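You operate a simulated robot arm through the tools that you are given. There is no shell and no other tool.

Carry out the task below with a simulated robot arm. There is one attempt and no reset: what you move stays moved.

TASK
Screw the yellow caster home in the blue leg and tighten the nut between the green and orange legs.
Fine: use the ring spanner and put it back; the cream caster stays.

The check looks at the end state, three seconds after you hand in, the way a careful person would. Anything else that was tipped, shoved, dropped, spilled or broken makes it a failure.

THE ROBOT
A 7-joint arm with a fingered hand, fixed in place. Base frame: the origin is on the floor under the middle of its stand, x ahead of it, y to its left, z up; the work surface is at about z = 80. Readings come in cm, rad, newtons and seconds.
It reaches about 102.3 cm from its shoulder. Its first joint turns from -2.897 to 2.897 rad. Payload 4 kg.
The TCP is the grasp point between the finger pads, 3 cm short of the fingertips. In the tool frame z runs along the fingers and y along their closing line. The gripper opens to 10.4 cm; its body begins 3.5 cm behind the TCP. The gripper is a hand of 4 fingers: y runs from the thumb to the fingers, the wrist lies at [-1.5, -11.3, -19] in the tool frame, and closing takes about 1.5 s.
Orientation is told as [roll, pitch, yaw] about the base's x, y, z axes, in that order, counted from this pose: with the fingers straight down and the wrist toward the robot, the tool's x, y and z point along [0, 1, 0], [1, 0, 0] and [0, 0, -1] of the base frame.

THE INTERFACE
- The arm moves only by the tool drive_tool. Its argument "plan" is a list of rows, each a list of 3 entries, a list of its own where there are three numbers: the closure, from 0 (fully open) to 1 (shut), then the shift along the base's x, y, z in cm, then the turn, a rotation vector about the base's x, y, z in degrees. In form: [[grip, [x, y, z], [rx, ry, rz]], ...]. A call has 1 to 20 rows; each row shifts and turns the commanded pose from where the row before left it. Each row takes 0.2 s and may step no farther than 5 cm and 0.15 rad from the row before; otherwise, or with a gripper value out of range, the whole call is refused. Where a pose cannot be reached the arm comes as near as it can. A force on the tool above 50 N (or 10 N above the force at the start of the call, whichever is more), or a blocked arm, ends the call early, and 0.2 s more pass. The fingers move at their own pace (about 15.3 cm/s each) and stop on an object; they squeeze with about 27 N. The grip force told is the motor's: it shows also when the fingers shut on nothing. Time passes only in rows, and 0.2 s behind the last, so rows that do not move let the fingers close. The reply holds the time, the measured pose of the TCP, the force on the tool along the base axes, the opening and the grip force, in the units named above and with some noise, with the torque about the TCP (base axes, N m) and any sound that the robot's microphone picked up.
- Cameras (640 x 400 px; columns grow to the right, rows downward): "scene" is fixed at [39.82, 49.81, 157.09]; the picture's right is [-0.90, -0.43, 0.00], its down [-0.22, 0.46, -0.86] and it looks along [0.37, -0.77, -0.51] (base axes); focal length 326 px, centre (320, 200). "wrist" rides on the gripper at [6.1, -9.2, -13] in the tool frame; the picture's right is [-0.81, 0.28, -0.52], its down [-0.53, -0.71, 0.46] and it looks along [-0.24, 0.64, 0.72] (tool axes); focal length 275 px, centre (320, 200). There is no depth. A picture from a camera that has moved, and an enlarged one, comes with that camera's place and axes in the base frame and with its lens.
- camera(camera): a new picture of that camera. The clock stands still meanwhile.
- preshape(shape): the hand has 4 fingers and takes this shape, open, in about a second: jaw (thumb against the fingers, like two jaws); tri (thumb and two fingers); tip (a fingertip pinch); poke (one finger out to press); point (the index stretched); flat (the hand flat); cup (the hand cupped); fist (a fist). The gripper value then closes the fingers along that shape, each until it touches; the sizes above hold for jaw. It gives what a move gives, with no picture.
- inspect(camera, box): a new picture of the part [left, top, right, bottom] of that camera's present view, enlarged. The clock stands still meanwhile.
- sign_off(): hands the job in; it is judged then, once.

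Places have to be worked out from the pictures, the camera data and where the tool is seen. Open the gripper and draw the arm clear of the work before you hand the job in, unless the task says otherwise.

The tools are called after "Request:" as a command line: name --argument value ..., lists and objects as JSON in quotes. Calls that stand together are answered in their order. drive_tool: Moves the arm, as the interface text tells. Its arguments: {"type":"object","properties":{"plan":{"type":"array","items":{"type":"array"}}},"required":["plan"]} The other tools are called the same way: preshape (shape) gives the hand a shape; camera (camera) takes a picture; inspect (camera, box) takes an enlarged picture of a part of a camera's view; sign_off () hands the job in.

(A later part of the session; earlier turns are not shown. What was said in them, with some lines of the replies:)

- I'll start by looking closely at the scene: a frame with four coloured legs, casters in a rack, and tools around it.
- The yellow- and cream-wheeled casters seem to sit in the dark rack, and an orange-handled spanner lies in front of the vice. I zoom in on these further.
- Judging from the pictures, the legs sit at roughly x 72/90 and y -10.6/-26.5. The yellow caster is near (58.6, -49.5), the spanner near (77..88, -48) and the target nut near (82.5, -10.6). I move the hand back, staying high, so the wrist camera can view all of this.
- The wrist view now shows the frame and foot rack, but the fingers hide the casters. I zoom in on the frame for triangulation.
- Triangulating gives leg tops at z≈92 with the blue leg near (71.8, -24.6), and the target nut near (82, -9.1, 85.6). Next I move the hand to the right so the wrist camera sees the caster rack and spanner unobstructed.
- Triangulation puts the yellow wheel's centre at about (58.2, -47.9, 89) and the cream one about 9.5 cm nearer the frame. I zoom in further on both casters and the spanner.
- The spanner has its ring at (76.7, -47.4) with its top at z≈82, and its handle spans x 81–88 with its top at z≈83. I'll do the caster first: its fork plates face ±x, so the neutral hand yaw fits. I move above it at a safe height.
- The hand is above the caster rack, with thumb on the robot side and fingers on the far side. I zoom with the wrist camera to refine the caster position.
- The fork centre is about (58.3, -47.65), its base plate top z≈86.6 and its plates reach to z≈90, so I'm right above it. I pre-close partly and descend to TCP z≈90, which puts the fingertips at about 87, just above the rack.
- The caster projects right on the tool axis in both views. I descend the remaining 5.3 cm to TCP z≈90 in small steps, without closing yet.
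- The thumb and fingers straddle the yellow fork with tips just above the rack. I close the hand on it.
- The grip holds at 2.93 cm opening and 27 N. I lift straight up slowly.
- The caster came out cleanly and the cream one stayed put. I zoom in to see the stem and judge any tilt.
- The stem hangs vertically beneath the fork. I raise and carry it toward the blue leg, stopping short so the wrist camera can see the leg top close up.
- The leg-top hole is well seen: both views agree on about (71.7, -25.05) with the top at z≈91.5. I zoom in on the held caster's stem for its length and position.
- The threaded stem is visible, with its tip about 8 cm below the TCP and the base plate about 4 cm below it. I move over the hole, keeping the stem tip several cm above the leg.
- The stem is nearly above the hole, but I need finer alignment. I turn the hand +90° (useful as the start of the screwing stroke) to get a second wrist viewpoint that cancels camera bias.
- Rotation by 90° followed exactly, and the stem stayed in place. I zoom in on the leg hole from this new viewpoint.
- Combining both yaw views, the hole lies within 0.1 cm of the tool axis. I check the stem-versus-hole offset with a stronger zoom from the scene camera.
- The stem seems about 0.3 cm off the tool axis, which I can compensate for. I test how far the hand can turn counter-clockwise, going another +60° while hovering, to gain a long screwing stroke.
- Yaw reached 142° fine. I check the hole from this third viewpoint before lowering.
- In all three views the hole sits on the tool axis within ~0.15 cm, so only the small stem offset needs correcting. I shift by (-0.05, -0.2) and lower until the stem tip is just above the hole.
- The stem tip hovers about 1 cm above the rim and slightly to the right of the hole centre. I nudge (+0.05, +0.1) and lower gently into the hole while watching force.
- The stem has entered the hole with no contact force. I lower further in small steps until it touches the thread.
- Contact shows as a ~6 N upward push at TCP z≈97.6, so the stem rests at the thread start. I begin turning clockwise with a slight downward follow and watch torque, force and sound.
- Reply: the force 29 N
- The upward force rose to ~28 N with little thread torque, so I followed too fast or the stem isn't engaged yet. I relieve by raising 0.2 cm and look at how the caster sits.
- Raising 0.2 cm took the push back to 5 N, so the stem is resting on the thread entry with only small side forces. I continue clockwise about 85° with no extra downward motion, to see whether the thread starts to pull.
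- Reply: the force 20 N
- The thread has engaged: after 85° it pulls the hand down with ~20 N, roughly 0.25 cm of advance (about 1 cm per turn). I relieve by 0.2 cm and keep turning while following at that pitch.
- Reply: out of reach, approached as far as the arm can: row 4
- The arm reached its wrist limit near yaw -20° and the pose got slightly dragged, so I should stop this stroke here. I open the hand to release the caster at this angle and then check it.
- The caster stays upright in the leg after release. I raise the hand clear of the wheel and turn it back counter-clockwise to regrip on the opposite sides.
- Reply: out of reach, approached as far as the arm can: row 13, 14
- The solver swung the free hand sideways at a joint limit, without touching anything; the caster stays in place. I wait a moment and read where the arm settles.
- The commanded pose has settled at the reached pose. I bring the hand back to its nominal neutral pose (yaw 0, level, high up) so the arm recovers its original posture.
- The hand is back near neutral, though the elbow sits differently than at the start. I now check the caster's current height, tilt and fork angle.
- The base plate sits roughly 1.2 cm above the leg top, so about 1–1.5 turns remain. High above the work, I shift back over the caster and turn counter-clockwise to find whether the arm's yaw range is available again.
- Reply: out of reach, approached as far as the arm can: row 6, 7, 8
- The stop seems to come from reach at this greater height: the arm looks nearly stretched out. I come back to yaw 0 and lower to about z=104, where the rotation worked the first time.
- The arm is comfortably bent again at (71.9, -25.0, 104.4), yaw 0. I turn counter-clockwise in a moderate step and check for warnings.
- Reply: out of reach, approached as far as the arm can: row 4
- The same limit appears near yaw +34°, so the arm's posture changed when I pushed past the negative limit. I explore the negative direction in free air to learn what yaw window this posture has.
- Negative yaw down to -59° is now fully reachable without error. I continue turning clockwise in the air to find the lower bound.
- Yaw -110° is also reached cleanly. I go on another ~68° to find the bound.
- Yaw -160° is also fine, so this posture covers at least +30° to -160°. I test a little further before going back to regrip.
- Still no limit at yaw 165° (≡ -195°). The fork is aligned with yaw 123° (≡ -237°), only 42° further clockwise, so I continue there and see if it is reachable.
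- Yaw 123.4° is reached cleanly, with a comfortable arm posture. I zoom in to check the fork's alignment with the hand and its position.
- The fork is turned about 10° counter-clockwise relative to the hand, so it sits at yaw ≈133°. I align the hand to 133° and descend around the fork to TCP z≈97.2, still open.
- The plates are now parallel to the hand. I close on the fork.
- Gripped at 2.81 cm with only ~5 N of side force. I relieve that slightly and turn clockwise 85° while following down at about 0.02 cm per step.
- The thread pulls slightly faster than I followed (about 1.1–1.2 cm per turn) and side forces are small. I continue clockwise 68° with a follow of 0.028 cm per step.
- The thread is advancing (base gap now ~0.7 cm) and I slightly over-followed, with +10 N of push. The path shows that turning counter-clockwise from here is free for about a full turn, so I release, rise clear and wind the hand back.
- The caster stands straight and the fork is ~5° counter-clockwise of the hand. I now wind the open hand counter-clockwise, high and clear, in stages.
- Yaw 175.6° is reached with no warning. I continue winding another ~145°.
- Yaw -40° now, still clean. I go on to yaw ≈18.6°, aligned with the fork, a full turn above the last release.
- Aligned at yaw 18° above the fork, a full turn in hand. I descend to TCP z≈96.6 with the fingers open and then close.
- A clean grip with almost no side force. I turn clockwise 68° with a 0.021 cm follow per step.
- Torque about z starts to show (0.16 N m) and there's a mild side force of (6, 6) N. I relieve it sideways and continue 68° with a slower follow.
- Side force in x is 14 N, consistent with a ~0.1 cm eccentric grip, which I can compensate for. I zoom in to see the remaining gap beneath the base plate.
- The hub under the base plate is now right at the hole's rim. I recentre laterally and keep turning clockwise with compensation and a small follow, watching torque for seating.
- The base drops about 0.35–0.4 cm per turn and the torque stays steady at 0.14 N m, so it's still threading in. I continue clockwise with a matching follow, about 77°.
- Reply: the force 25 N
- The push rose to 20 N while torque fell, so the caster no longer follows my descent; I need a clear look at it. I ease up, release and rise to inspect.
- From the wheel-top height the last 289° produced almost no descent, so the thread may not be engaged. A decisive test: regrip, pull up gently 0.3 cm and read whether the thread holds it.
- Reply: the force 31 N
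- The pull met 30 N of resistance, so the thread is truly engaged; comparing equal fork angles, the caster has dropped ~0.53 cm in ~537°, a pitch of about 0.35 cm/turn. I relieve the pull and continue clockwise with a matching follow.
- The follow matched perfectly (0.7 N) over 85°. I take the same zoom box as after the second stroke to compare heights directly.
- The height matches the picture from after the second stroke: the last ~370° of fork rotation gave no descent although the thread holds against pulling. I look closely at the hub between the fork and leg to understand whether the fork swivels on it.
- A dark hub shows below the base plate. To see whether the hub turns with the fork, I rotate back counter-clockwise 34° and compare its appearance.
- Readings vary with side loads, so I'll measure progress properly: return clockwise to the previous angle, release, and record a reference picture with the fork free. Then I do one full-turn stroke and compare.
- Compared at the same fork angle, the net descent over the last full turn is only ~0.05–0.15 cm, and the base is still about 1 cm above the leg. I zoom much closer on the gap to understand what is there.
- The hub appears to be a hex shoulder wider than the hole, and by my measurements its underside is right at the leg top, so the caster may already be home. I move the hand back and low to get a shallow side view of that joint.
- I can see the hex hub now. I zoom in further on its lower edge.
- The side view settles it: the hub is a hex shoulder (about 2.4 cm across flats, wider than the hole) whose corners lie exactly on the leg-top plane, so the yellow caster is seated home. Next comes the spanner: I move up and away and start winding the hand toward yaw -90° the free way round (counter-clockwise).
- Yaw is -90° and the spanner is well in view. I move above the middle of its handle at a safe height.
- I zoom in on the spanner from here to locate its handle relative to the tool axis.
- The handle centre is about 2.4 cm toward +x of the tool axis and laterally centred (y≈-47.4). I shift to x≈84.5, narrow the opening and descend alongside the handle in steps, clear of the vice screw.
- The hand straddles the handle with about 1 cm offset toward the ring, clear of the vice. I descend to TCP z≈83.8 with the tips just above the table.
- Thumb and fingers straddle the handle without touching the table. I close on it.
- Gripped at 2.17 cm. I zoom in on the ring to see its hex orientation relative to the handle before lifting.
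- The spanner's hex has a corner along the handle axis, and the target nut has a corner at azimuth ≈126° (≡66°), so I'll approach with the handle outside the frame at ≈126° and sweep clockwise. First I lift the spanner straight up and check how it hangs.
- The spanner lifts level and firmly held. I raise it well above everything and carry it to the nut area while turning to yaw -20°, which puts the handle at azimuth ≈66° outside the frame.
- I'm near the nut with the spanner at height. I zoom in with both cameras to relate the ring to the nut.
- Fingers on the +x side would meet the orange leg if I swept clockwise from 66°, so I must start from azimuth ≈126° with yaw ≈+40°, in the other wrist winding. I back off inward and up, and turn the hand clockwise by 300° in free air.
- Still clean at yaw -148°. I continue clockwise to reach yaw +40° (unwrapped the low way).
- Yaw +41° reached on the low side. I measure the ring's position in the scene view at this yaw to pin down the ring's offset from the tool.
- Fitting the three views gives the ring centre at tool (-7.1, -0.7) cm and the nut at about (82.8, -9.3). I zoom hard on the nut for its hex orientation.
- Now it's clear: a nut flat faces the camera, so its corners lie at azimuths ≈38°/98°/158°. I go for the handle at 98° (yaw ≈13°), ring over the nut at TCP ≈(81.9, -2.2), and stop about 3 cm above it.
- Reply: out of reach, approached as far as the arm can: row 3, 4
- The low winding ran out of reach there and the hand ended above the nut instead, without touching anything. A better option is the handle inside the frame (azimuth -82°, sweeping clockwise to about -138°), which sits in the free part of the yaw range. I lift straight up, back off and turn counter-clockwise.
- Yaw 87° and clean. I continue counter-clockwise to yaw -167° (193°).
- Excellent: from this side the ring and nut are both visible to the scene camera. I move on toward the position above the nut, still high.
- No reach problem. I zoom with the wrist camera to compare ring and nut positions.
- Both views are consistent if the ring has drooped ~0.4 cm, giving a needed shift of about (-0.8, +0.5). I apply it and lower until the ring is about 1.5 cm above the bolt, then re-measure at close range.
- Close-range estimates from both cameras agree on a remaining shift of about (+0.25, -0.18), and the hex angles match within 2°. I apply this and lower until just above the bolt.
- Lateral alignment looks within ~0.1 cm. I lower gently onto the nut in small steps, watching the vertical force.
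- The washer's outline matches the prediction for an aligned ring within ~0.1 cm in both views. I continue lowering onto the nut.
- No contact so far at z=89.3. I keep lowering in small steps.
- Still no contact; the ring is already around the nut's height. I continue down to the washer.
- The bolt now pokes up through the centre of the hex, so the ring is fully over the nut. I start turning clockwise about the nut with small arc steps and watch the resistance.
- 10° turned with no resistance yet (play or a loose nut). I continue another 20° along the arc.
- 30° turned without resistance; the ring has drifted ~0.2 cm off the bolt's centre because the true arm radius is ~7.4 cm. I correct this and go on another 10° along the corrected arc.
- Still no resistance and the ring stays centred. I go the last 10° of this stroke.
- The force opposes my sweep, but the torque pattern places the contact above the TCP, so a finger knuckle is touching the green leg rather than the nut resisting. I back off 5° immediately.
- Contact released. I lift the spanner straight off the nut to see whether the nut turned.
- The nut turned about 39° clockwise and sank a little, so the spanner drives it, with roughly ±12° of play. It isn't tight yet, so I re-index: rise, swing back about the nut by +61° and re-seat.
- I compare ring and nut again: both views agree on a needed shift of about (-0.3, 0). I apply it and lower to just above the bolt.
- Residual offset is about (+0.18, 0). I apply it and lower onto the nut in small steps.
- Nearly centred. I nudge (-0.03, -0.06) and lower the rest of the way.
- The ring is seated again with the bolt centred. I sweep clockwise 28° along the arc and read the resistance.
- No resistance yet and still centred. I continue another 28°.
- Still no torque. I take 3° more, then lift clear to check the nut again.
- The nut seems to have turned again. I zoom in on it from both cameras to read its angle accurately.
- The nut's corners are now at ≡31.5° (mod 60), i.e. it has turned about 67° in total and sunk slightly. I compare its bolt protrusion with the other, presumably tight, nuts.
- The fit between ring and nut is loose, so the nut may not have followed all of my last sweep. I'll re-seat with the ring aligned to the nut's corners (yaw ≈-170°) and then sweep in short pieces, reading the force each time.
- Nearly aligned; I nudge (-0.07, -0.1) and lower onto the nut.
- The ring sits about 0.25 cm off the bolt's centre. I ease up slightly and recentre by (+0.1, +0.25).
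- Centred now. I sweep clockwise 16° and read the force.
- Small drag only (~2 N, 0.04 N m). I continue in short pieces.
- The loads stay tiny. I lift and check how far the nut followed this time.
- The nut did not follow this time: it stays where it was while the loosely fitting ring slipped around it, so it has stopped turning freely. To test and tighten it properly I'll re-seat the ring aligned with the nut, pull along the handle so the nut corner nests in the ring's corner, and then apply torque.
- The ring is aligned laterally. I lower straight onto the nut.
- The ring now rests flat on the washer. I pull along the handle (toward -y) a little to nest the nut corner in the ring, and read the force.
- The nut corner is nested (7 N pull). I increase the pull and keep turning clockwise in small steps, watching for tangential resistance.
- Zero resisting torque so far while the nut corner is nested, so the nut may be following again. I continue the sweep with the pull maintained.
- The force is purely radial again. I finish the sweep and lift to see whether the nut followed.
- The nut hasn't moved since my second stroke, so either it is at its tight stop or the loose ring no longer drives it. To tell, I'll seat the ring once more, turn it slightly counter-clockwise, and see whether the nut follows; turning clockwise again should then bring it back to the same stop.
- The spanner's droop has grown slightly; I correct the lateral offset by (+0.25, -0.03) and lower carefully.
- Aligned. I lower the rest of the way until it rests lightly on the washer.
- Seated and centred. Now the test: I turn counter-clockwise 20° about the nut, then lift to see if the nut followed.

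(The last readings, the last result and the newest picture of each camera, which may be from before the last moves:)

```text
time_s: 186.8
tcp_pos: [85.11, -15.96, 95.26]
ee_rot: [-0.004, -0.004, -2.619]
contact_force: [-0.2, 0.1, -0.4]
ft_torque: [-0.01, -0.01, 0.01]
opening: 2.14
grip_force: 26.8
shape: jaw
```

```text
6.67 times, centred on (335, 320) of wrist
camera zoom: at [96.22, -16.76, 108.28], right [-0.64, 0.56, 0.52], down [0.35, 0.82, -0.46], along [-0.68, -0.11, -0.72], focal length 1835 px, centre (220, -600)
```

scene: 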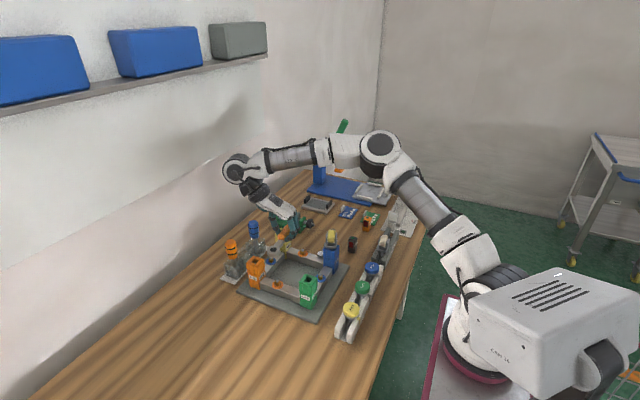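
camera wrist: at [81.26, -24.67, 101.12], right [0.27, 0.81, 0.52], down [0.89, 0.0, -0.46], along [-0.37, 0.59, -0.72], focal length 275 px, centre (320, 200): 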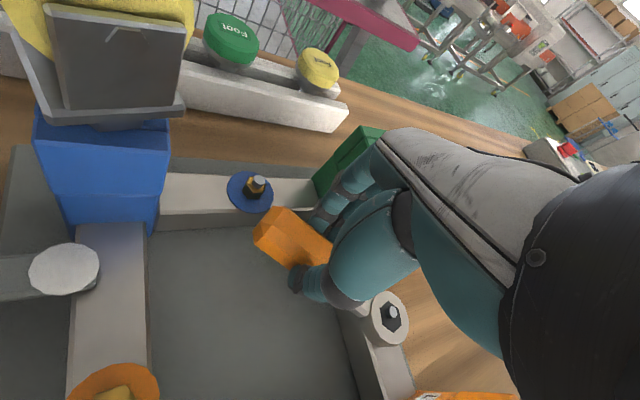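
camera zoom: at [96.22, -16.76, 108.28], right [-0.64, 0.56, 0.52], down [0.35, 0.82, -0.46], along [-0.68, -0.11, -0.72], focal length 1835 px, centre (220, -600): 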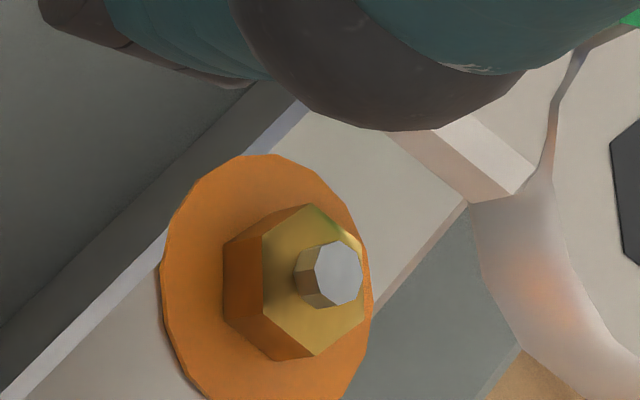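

The nut followed the ring counter-clockwise almost 1:1 (17.5° of 20°), so the drive engagement works, and its earlier refusal to turn clockwise was a hard stop: it was tight. Now I lower the ring again at this same angle and re-tighten it to the stop.

Request:
drive_tool --plan '[[1, [0, 0, -2], [0, 0, 0]], [1, [0, 0, -1.5], [0, 0, 0]], [1, [0, 0, -0.6], [0, 0, 0]], [1, [0, 0, 0], [0, 0, 0]]]'

Request:
inspect --camera "scene" --box '[266, 255, 298, 288]'

Request:
inspect --camera "wrist" --box '[330, 280, 430, 360]'

```text
time_s: 187.8
tcp_pos: [85.05, -15.86, 90.99]
ee_rot: [-0.002, -0.002, -2.619]
contact_force: [-0.3, -0.1, -1.2]
ft_torque: [0.02, 0.0, -0.03]
opening: 2.11
grip_force: 27.4
shape: jaw
```

```text
12.12 times, centred on (282, 272) of scene
camera zoom: at [39.82, 49.81, 157.09], right [-0.9, -0.43, 0.0], down [-0.22, 0.46, -0.86], along [0.37, -0.77, -0.51], focal length 3958 px, centre (781, -667)
```

zoom: 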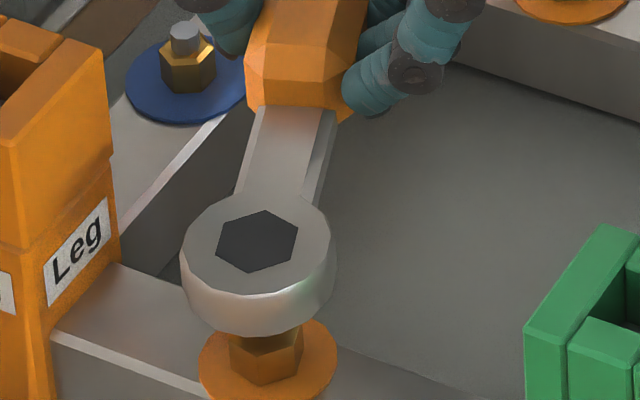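

```text
5.00 times, centred on (380, 320) of wrist
camera zoom: at [96.14, -16.65, 104.05], right [-0.64, 0.56, 0.52], down [0.35, 0.82, -0.46], along [-0.68, -0.11, -0.72], focal length 1376 px, centre (20, -400)
```

zoom: 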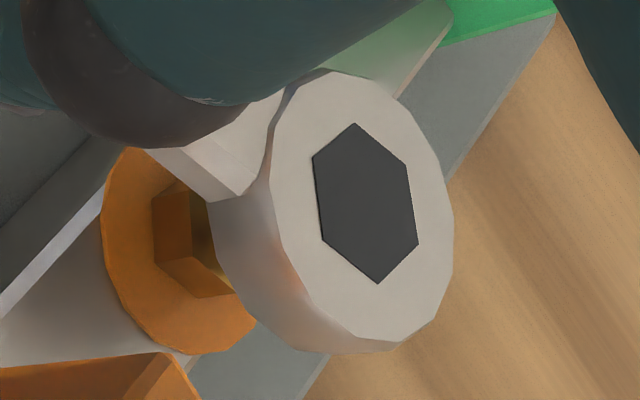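

Aligned with the nut. I lower onto it again.

Request:
drive_tool --plan '[[1, [0, 0, -0.4], [0, 0, 0]], [1, [0, 0, -0.5], [0, 0, 0]], [1, [0, 0, -0.5], [0, 0, 0]], [1, [0, 0, -0.5], [0, 0, 0]], [1, [0, 0, -0.5], [0, 0, 0]], [1, [0, 0, -0.3], [0, 0, 0]], [1, [0, 0, -0.15], [0, 0, 0]], [1, [0, 0, 0], [0, 0, 0]]]'

Request:
inspect --camera "scene" --box '[266, 258, 298, 291]'

Request:
inspect --camera "wrist" --box '[330, 280, 430, 360]'

```text
time_s: 189.6
tcp_pos: [85.07, -15.79, 88.23]
ee_rot: [-0.004, -0.003, -2.617]
contact_force: [0.6, 0.2, -0.8]
ft_torque: [0.04, 0.02, 0.01]
opening: 2.13
grip_force: 27.0
shape: jaw
```

```text
12.12 times, centred on (282, 274) of scene
camera zoom: at [39.82, 49.81, 157.09], right [-0.9, -0.43, 0.0], down [-0.22, 0.46, -0.86], along [0.37, -0.77, -0.51], focal length 3958 px, centre (781, -703)
```

zoom: 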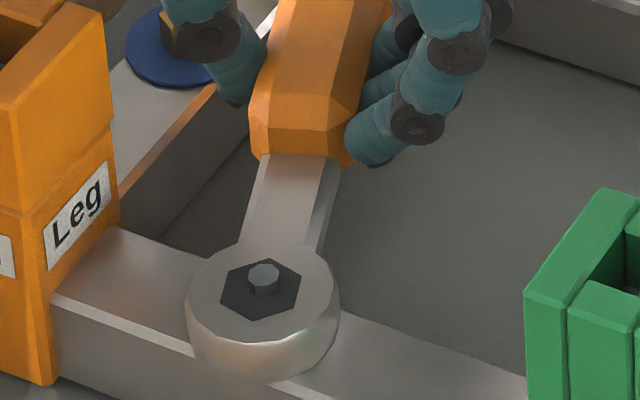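

```text
5.00 times, centred on (380, 320) of wrist
camera zoom: at [96.17, -16.55, 101.21], right [-0.64, 0.56, 0.52], down [0.35, 0.82, -0.46], along [-0.68, -0.11, -0.72], focal length 1376 px, centre (20, -400)
```

zoom: 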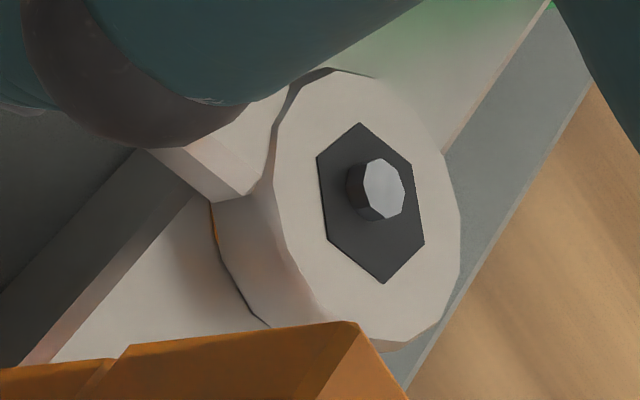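

Seated and centred. I turn clockwise in pieces toward the stop (about 20° away) and read the loads near it.

Request:
drive_tool --plan '[[1, [-0.484, -0.161, 0], [0, 0, -4]], [1, [-0.493, -0.128, 0], [0, 0, -4]], [1, [-0.501, -0.093, 0], [0, 0, -4]], [1, [-0.506, -0.057, 0], [0, 0, -4]]]'

Request:
drive_tool --plan '[[1, [-0.254, -0.016, 0], [0, 0, -2]], [1, [-0.255, -0.007, 0], [0, 0, -2]]]'

Request:
drive_tool --plan '[[1, [-0.255, 0.002, 0], [0, 0, -2]], [1, [-0.255, 0.012, 0], [0, 0, -2]]]'

Request:
drive_tool --plan '[[1, [-0.254, 0.02, 0], [0, 0, -2]], [1, [-0.253, 0.028, 0], [0, 0, -2]]]'

Request:
inspect --camera "wrist" --box '[330, 280, 430, 360]'

```text
time_s: 190.6
tcp_pos: [83.02, -16.15, 88.25]
ee_rot: [-0.002, -0.005, -2.899]
contact_force: [0.1, -3.0, -0.7]
ft_torque: [-0.04, 0.02, 0.02]
opening: 2.14
grip_force: 26.9
shape: jaw
```

```text
time_s: 191.2
tcp_pos: [82.7, -16.08, 88.27]
ee_rot: [-0.003, -0.003, -2.968]
contact_force: [-0.1, -1.4, -0.6]
ft_torque: [-0.02, 0.05, 0.02]
opening: 2.13
grip_force: 26.8
shape: jaw
```

```text
time_s: 191.8
tcp_pos: [82.2, -16.26, 88.25]
ee_rot: [-0.004, -0.004, -3.037]
contact_force: [-0.2, -0.4, -0.8]
ft_torque: [0.01, 0.01, -0.01]
opening: 2.16
grip_force: 26.4
shape: jaw
```

```text
time_s: 192.4
tcp_pos: [81.54, -16.16, 88.28]
ee_rot: [-0.002, -0.001, -3.107]
contact_force: [-0.3, 0.3, -1.1]
ft_torque: [0.02, 0.02, 0.04]
opening: 2.17
grip_force: 26.8
shape: jaw
```

```text
5.00 times, centred on (380, 320) of wrist
camera zoom: at [91.03, -22.04, 101.23], right [-0.3, 0.8, 0.52], down [0.69, 0.56, -0.46], along [-0.65, 0.22, -0.72], focal length 1376 px, centre (20, -400)
```

zoom: 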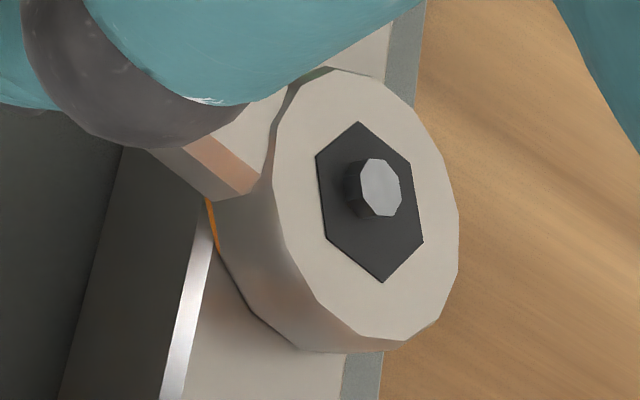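

28° turned. I lift and check the nut's angle against the earlier stop (≡31.5°).

Request:
drive_tool --plan '[[1, [0, 0, 0.5], [0, 0, 0]], [1, [0, 0, 1], [0, 0, 0]], [1, [0, 0, 1.5], [0, 0, 0]], [1, [0, 0, 2], [0, 0, 0]], [1, [0, 0, 2], [0, 0, 0]], [1, [0, 0, 0], [0, 0, 0]]]'

Request:
inspect --camera "scene" --box '[270, 268, 292, 288]'

Request:
inspect --camera "wrist" --box '[310, 295, 360, 345]'

```text
time_s: 193.8
tcp_pos: [81.62, -16.1, 95.27]
ee_rot: [-0.002, -0.005, -3.109]
contact_force: [-0.1, -0.2, -0.9]
ft_torque: [-0.01, -0.03, 0.02]
opening: 2.12
grip_force: 27.1
shape: jaw
```

```text
16.00 times, centred on (281, 278) of scene
camera zoom: at [39.82, 49.81, 157.09], right [-0.9, -0.43, 0.0], down [-0.22, 0.46, -0.86], along [0.37, -0.77, -0.51], focal length 5224 px, centre (944, -1048)
```

zoom: 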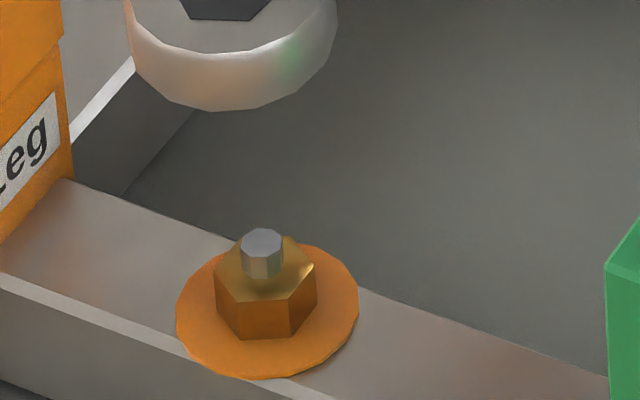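

```text
8.00 times, centred on (335, 320) of wrist
camera zoom: at [91.04, -21.98, 108.21], right [-0.3, 0.8, 0.52], down [0.69, 0.56, -0.46], along [-0.65, 0.22, -0.72], focal length 2202 px, centre (200, -760)
```

zoom: 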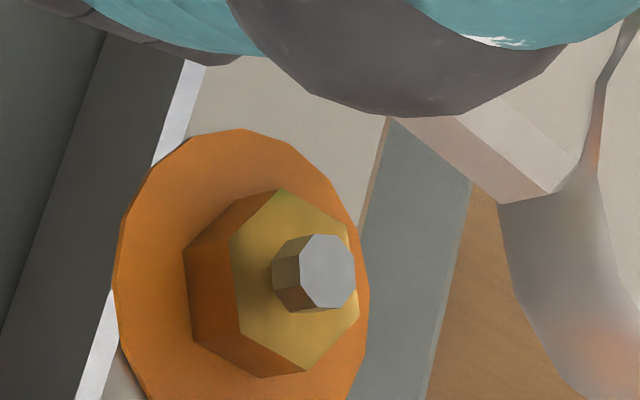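

The nut is back at exactly the same hard stop, so it is tight. Now I return the spanner: rise, turn to yaw ≈-81° so the handle again points along +x, and carry it back.

Request:
drive_tool --plan '[[1, [-0.65, 0, 2.7], [0, 0, 0]], [1, [-0.65, 0, 2.7], [0, 0, 0]], [1, [-0.65, 0, 2.7], [0, 0, 0]], [1, [-0.65, 0, 2.6], [0, 0, 0]], [1, [0, 0, 0], [0, 0, 8.1]], [1, [0, 0, 0], [0, 0, 8.1]], [1, [0, 0, 0], [0, 0, 8.1]], [1, [0, 0, 0], [0, 0, 8.1]], [1, [0, 0, 0], [0, 0, 8.1]], [1, [0, 0, 0], [0, 0, 8.1]], [1, [0, 0, 0], [0, 0, 8.1]], [1, [0, 0, 0], [0, 0, 8.1]], [1, [0, 0, 0], [0, 0, 8.1]], [1, [0, 0, 0], [0, 0, 8.1]], [1, [0, 0, 0], [0, 0, 8.1]], [1, [0, 0, 0], [0, 0, 8.0]], [1, [0, 0, 0], [0, 0, 0]]]'

Request:
camera --camera "scene"

```text
time_s: 197.4
tcp_pos: [79.0, -16.3, 105.93]
ee_rot: [-0.002, -0.002, -1.409]
contact_force: [0.2, 0.5, -0.1]
ft_torque: [0.01, 0.02, 0.0]
opening: 2.15
grip_force: 26.6
shape: jaw
```

```text
taken
```

scene: 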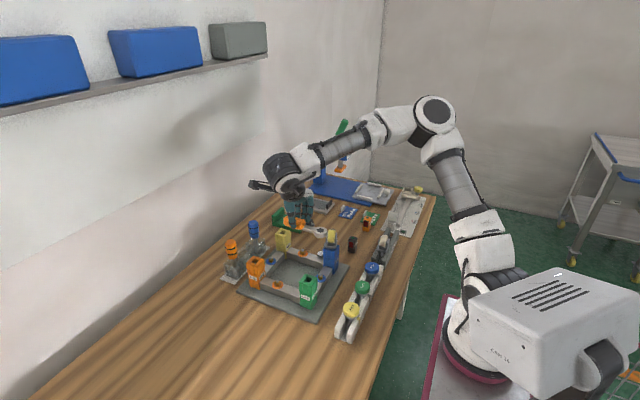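

Yaw -81° reached. I carry the spanner at height, first out in x and then along -y, back above its place.

Request:
drive_tool --plan '[[1, [2.75, 0, 0], [0, 0, 0]], [1, [2.75, 0, 0], [0, 0, 0]], [1, [0, -4.45, 0], [0, 0, 0]], [1, [0, -4.45, 0], [0, 0, 0]], [1, [0, -4.45, 0], [0, 0, 0]], [1, [0, -4.45, 0], [0, 0, 0]], [1, [0, -4.45, 0], [0, 0, 0]], [1, [0, -4.45, 0], [0, 0, 0]], [1, [0, -4.45, 0], [0, 0, 0]], [1, [0, 0, -3.5], [0, 0, 0]], [1, [0, 0, -3.5], [0, 0, 0]], [1, [0, 0, -3.5], [0, 0, 0]], [1, [0, 0, 0], [0, 0, 0]]]'

Request:
inspect --camera "scene" --box '[285, 190, 355, 245]'

Request:
camera --camera "wrist"

```text
time_s: 200.2
tcp_pos: [84.74, -46.91, 95.67]
ee_rot: [-0.001, -0.002, -1.412]
contact_force: [0.3, -0.5, -1.2]
ft_torque: [-0.04, -0.04, 0.01]
opening: 2.16
grip_force: 27.4
shape: jaw
```

```text
7.27 times, centred on (320, 218) of scene
camera zoom: at [39.82, 49.81, 157.09], right [-0.9, -0.43, 0.0], down [-0.22, 0.46, -0.86], along [0.37, -0.77, -0.51], focal length 2374 px, centre (320, 73)
```

zoom: 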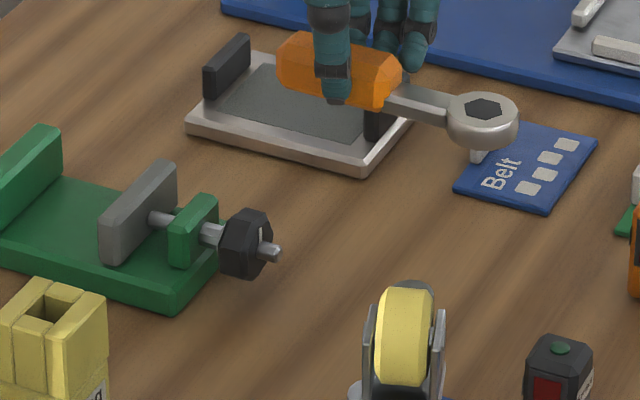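

```text
taken
camera wrist: at [89.31, -37.03, 108.56], right [-0.76, -0.4, 0.52], down [-0.64, 0.62, -0.46], along [-0.14, -0.68, -0.72], focal length 275 px, centre (320, 200)
```

wrist: 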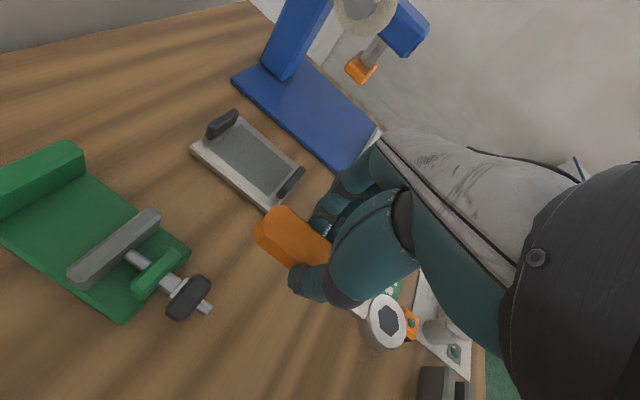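

The predicted landing is about 0.5 cm off to the left and ~6° rotated versus the original picture. I correct by (-0.45, -0.22) and -6°, lower to just above the table, and compare again.

Request:
drive_tool --plan '[[1, [-0.45, -0.22, -2], [0, 0, -6]], [1, [0, 0, -3], [0, 0, 0]], [1, [0, 0, -2.5], [0, 0, 0]], [1, [0, 0, -1.5], [0, 0, 0]], [1, [0, 0, 0], [0, 0, 0]]]'

Request:
inspect --camera "scene" --box '[285, 190, 355, 245]'

Request:
inspect --camera "scene" --box '[300, 205, 355, 240]'

```text
time_s: 201.4
tcp_pos: [83.98, -47.32, 86.53]
ee_rot: [0.0, -0.001, -1.515]
contact_force: [0.7, 0.0, -2.0]
ft_torque: [0.01, 0.02, -0.02]
opening: 2.15
grip_force: 27.4
shape: jaw
```

```text
7.27 times, centred on (320, 218) of scene
camera zoom: at [39.82, 49.81, 157.09], right [-0.9, -0.43, 0.0], down [-0.22, 0.46, -0.86], along [0.37, -0.77, -0.51], focal length 2374 px, centre (320, 73)
```

zoom: 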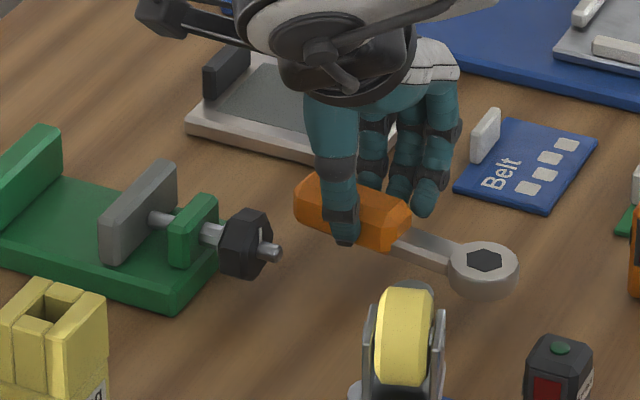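

```text
11.43 times, centred on (328, 222) of scene
camera zoom: at [39.82, 49.81, 157.09], right [-0.9, -0.43, 0.0], down [-0.22, 0.46, -0.86], along [0.37, -0.77, -0.51], focal length 3731 px, centre (234, -57)
```

zoom: 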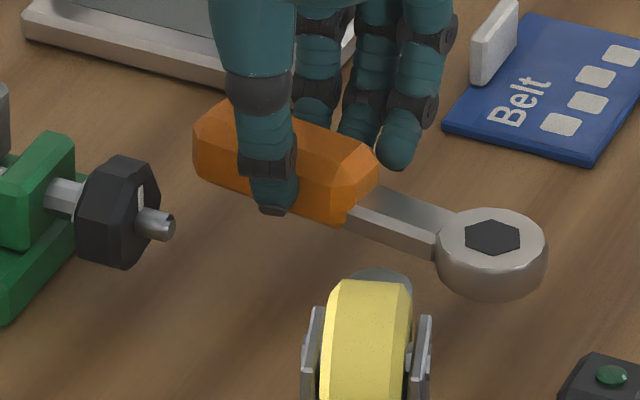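

Comparing with the original image, I shift about (+0.35, -0.45) with +2° and set the spanner down gently.

Request:
drive_tool --plan '[[1, [0.35, -0.45, -0.3], [0, 0, 2]], [1, [0, 0, -0.6], [0, 0, 0]], [1, [0, 0, -0.6], [0, 0, 0]], [1, [0, 0, -0.5], [0, 0, 0]], [1, [0, 0, 0], [0, 0, 0]]]'

Request:
inspect --camera "scene" --box '[300, 205, 355, 240]'

```text
time_s: 202.6
tcp_pos: [84.59, -48.05, 84.48]
ee_rot: [-0.002, -0.003, -1.482]
contact_force: [-0.1, 0.0, 0.0]
ft_torque: [-0.03, 0.01, -0.02]
opening: 2.16
grip_force: 27.4
shape: jaw
```

```text
11.43 times, centred on (328, 222) of scene
camera zoom: at [39.82, 49.81, 157.09], right [-0.9, -0.43, 0.0], down [-0.22, 0.46, -0.86], along [0.37, -0.77, -0.51], focal length 3731 px, centre (234, -57)
```

zoom: 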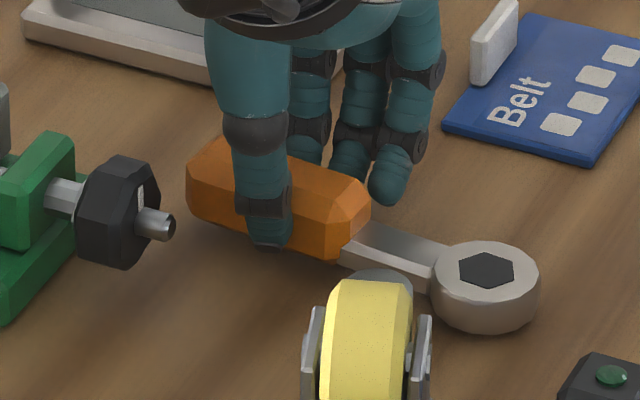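

Very close to the original outline now. I lower the last 0.6 cm.

Request:
drive_tool --plan '[[1, [0, 0, -0.3], [0, 0, 0]], [1, [0, 0, -0.3], [0, 0, 0]], [1, [0, 0, 0], [0, 0, 0]]]'

Request:
inspect --camera "scene" --box '[300, 205, 355, 240]'

```text
time_s: 203.4
tcp_pos: [84.5, -47.99, 83.87]
ee_rot: [-0.001, -0.004, -1.48]
contact_force: [-0.3, 0.1, 6.3]
ft_torque: [-0.03, 0.01, 0.04]
opening: 2.16
grip_force: 26.9
shape: jaw
```

```text
11.43 times, centred on (328, 222) of scene
camera zoom: at [39.82, 49.81, 157.09], right [-0.9, -0.43, 0.0], down [-0.22, 0.46, -0.86], along [0.37, -0.77, -0.51], focal length 3731 px, centre (234, -57)
```

zoom: 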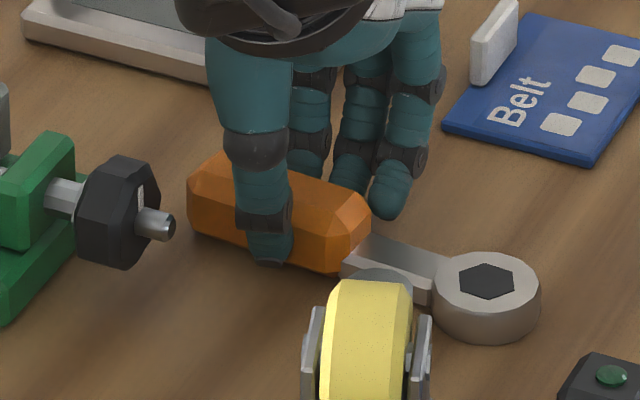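

The spanner is on the table within ~0.2 cm of where it was. I open the hand gradually and rise straight up.

Request:
drive_tool --plan '[[0.9, [0, 0, 0.03], [0, 0, 0]], [0.8, [0, 0, 0.03], [0, 0, 0]], [0.7, [0, 0, 0], [0, 0, 0]], [0.6, [0, 0, 0], [0, 0, 0]], [0.5, [0, 0, 0], [0, 0, 0]], [0.5, [0, 0, 0], [0, 0, 0]]]'

Request:
inspect --camera "scene" --box '[300, 205, 355, 240]'

```text
time_s: 204.8
tcp_pos: [84.38, -47.99, 83.79]
ee_rot: [-0.002, -0.001, -1.481]
contact_force: [-0.3, 0.9, -0.1]
ft_torque: [-0.02, -0.01, 0.0]
opening: 5.16
grip_force: 0.0
shape: jaw
```

```text
11.43 times, centred on (328, 222) of scene
camera zoom: at [39.82, 49.81, 157.09], right [-0.9, -0.43, 0.0], down [-0.22, 0.46, -0.86], along [0.37, -0.77, -0.51], focal length 3731 px, centre (234, -57)
```

zoom: 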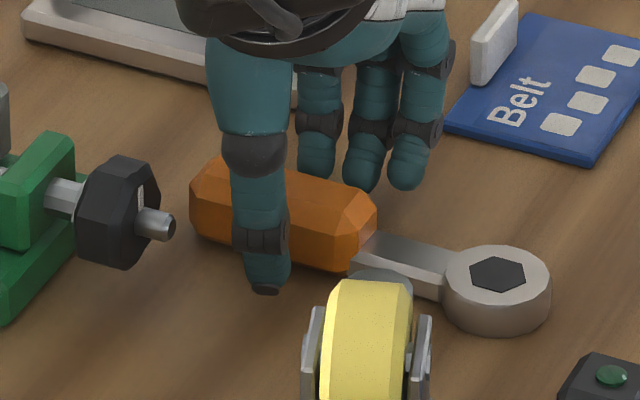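

Released with the spanner resting within about 0.3 cm of its original pose. I rise straight up, clear of everything.

Request:
drive_tool --plan '[[0.5, [0, 0, 1.5], [0, 0, 0]], [0.5, [0, 0, 3], [0, 0, 0]], [0.5, [0, 0, 4], [0, 0, 0]], [0.5, [0, 0, 4.5], [0, 0, 0]], [0.5, [0, 0, 4.5], [0, 0, 0]], [0.4, [0, 0, 4], [0, 0, 0]], [0.3, [0, 0, 0], [0, 0, 0]]]'

Request:
inspect --camera "scene" --box '[300, 205, 355, 240]'

Request:
inspect --camera "scene" --box '[210, 200, 370, 330]'

Request:
inspect --camera "scene" --box '[318, 228, 346, 258]'

```text
time_s: 206.4
tcp_pos: [84.44, -48.16, 105.89]
ee_rot: [-0.003, -0.002, -1.482]
contact_force: [-0.5, 0.0, -0.8]
ft_torque: [0.02, 0.01, 0.0]
opening: 7.23
grip_force: 0.1
shape: jaw
```

```text
11.43 times, centred on (328, 222) of scene
camera zoom: at [39.82, 49.81, 157.09], right [-0.9, -0.43, 0.0], down [-0.22, 0.46, -0.86], along [0.37, -0.77, -0.51], focal length 3731 px, centre (234, -57)
```

zoom: 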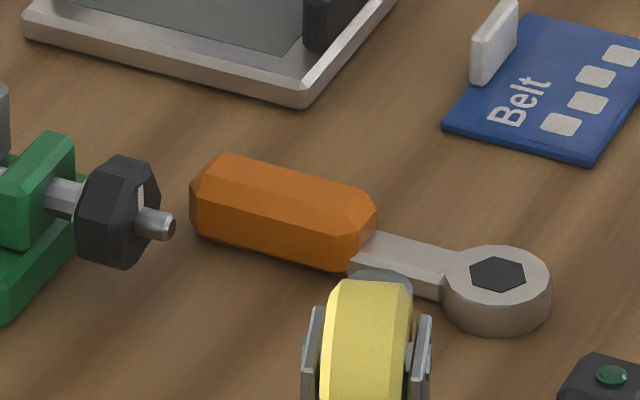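

```text
3.08 times, centred on (290, 265) of scene
camera zoom: at [39.82, 49.81, 157.09], right [-0.9, -0.43, 0.0], down [-0.22, 0.46, -0.86], along [0.37, -0.77, -0.51], focal length 1005 px, centre (412, 0)
```

zoom: 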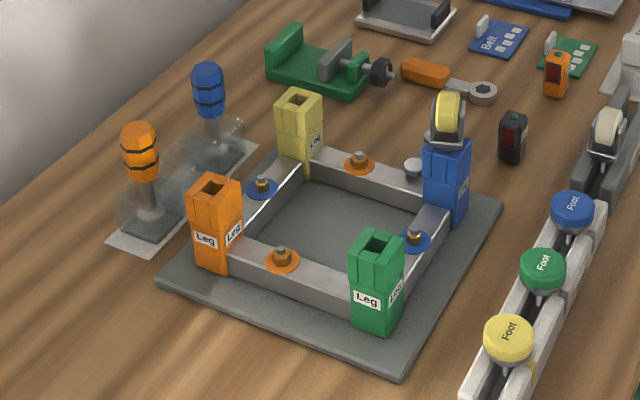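

```text
13.33 times, centred on (332, 243) of scene
camera zoom: at [39.82, 49.81, 157.09], right [-0.9, -0.43, 0.0], down [-0.22, 0.46, -0.86], along [0.37, -0.77, -0.51], focal length 4353 px, centre (160, -373)
```

zoom: 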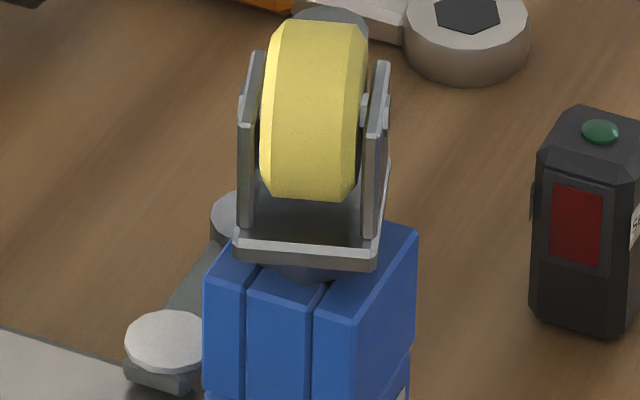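

The nut, caster, spanner and all other items look right. I retract the open hand high and back toward the robot, clear of the work.

Request:
drive_tool --plan '[[0, [0, 0, 3], [0, 0, 0]], [0, [0, 0, 3], [0, 0, 0]], [0, [-4.4, 1.8, 0], [0, 0, 0]], [0, [-4.4, 1.8, 0], [0, 0, 0]], [0, [-4.4, 1.8, 0], [0, 0, 0]], [0, [-4.4, 1.8, 0], [0, 0, 0]], [0, [-4.4, 1.8, 0], [0, 0, 0]], [0, [-4.4, 1.8, 0], [0, 0, 0]], [0, [-4.4, 1.8, 0], [0, 0, 0]], [0, [0, 0, 0], [0, 0, 0]]]'

Request:
camera --camera "scene"

Request:
camera --camera "wrist"

Request:
inspect --camera "scene" --box '[310, 170, 450, 350]'

```text
time_s: 208.6
tcp_pos: [53.62, -35.12, 111.5]
ee_rot: [-0.003, -0.003, -1.48]
contact_force: [-0.3, -0.7, -0.3]
ft_torque: [0.01, -0.01, -0.03]
opening: 10.38
grip_force: 0.2
shape: jaw
```

```text
taken
```

scene: 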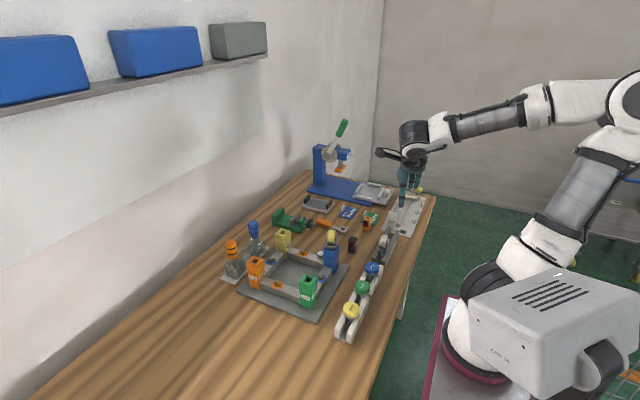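

```text
taken
camera wrist: at [58.97, -25.42, 124.5], right [-0.78, -0.35, 0.52], down [-0.6, 0.66, -0.46], along [-0.19, -0.67, -0.72], focal length 275 px, centre (320, 200)
```

wrist: 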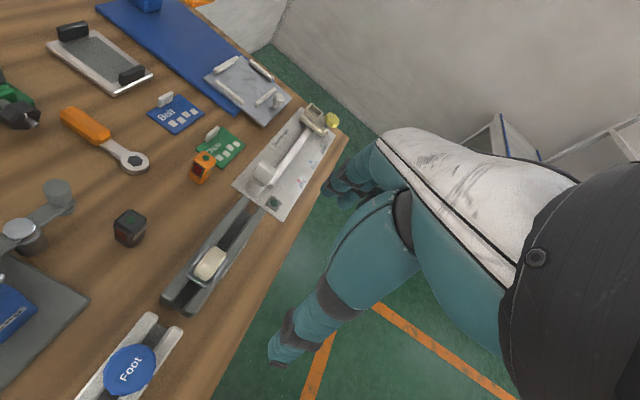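

```text
2.22 times, centred on (380, 260) of scene
camera zoom: at [39.82, 49.81, 157.09], right [-0.9, -0.43, 0.0], down [-0.22, 0.46, -0.86], along [0.37, -0.77, -0.51], focal length 726 px, centre (187, 67)
```

zoom: 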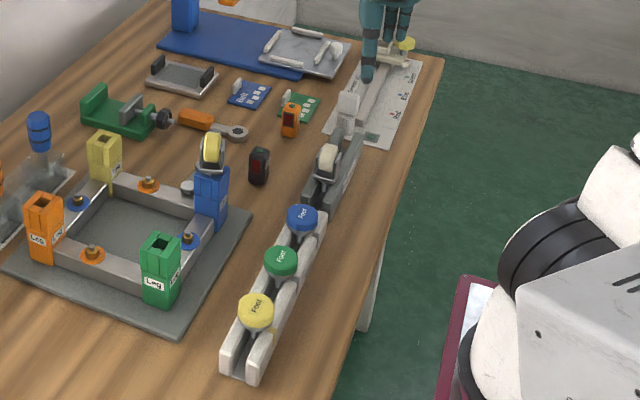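

Final views confirm the result: the yellow caster is seated on the blue leg, and the nut is at its stop. The spanner is back beside the vice, the cream caster is untouched, and the open hand is clear of the work. I hand the job in.

Request:
sign_off

```text
The job is handed in.
```

I screwed the yellow caster home in the blue leg and tightened the nut between the green and orange legs with the ring spanner. The spanner is back beside the vice.

- **Caster:** its hex shoulder sits flush on the leg top, and more than a full extra turn gave no further descent. There was no click or sharp rise in torque to confirm it, so I judged it home from the camera views.
- **Nut:** it turned about 67° clockwise and then stopped. I backed it off about 17° and tightened it again, and it came to rest at the same angle, so I take that as its tight stop. The ring fits the nut loosely and I never felt strong resisting torque, so "tight" rests on that repeated stop.
- **Spanner:** it lies within about half a centimetre of where it started.
- **Finger contact:** during the first sweep on the nut, a finger touched the green leg with about 15 N. I backed off at once and saw no movement of the leg.
- **Everything else:** the cream caster was not touched, and nothing else looks moved in the final pictures. The hand is open and clear of the work.
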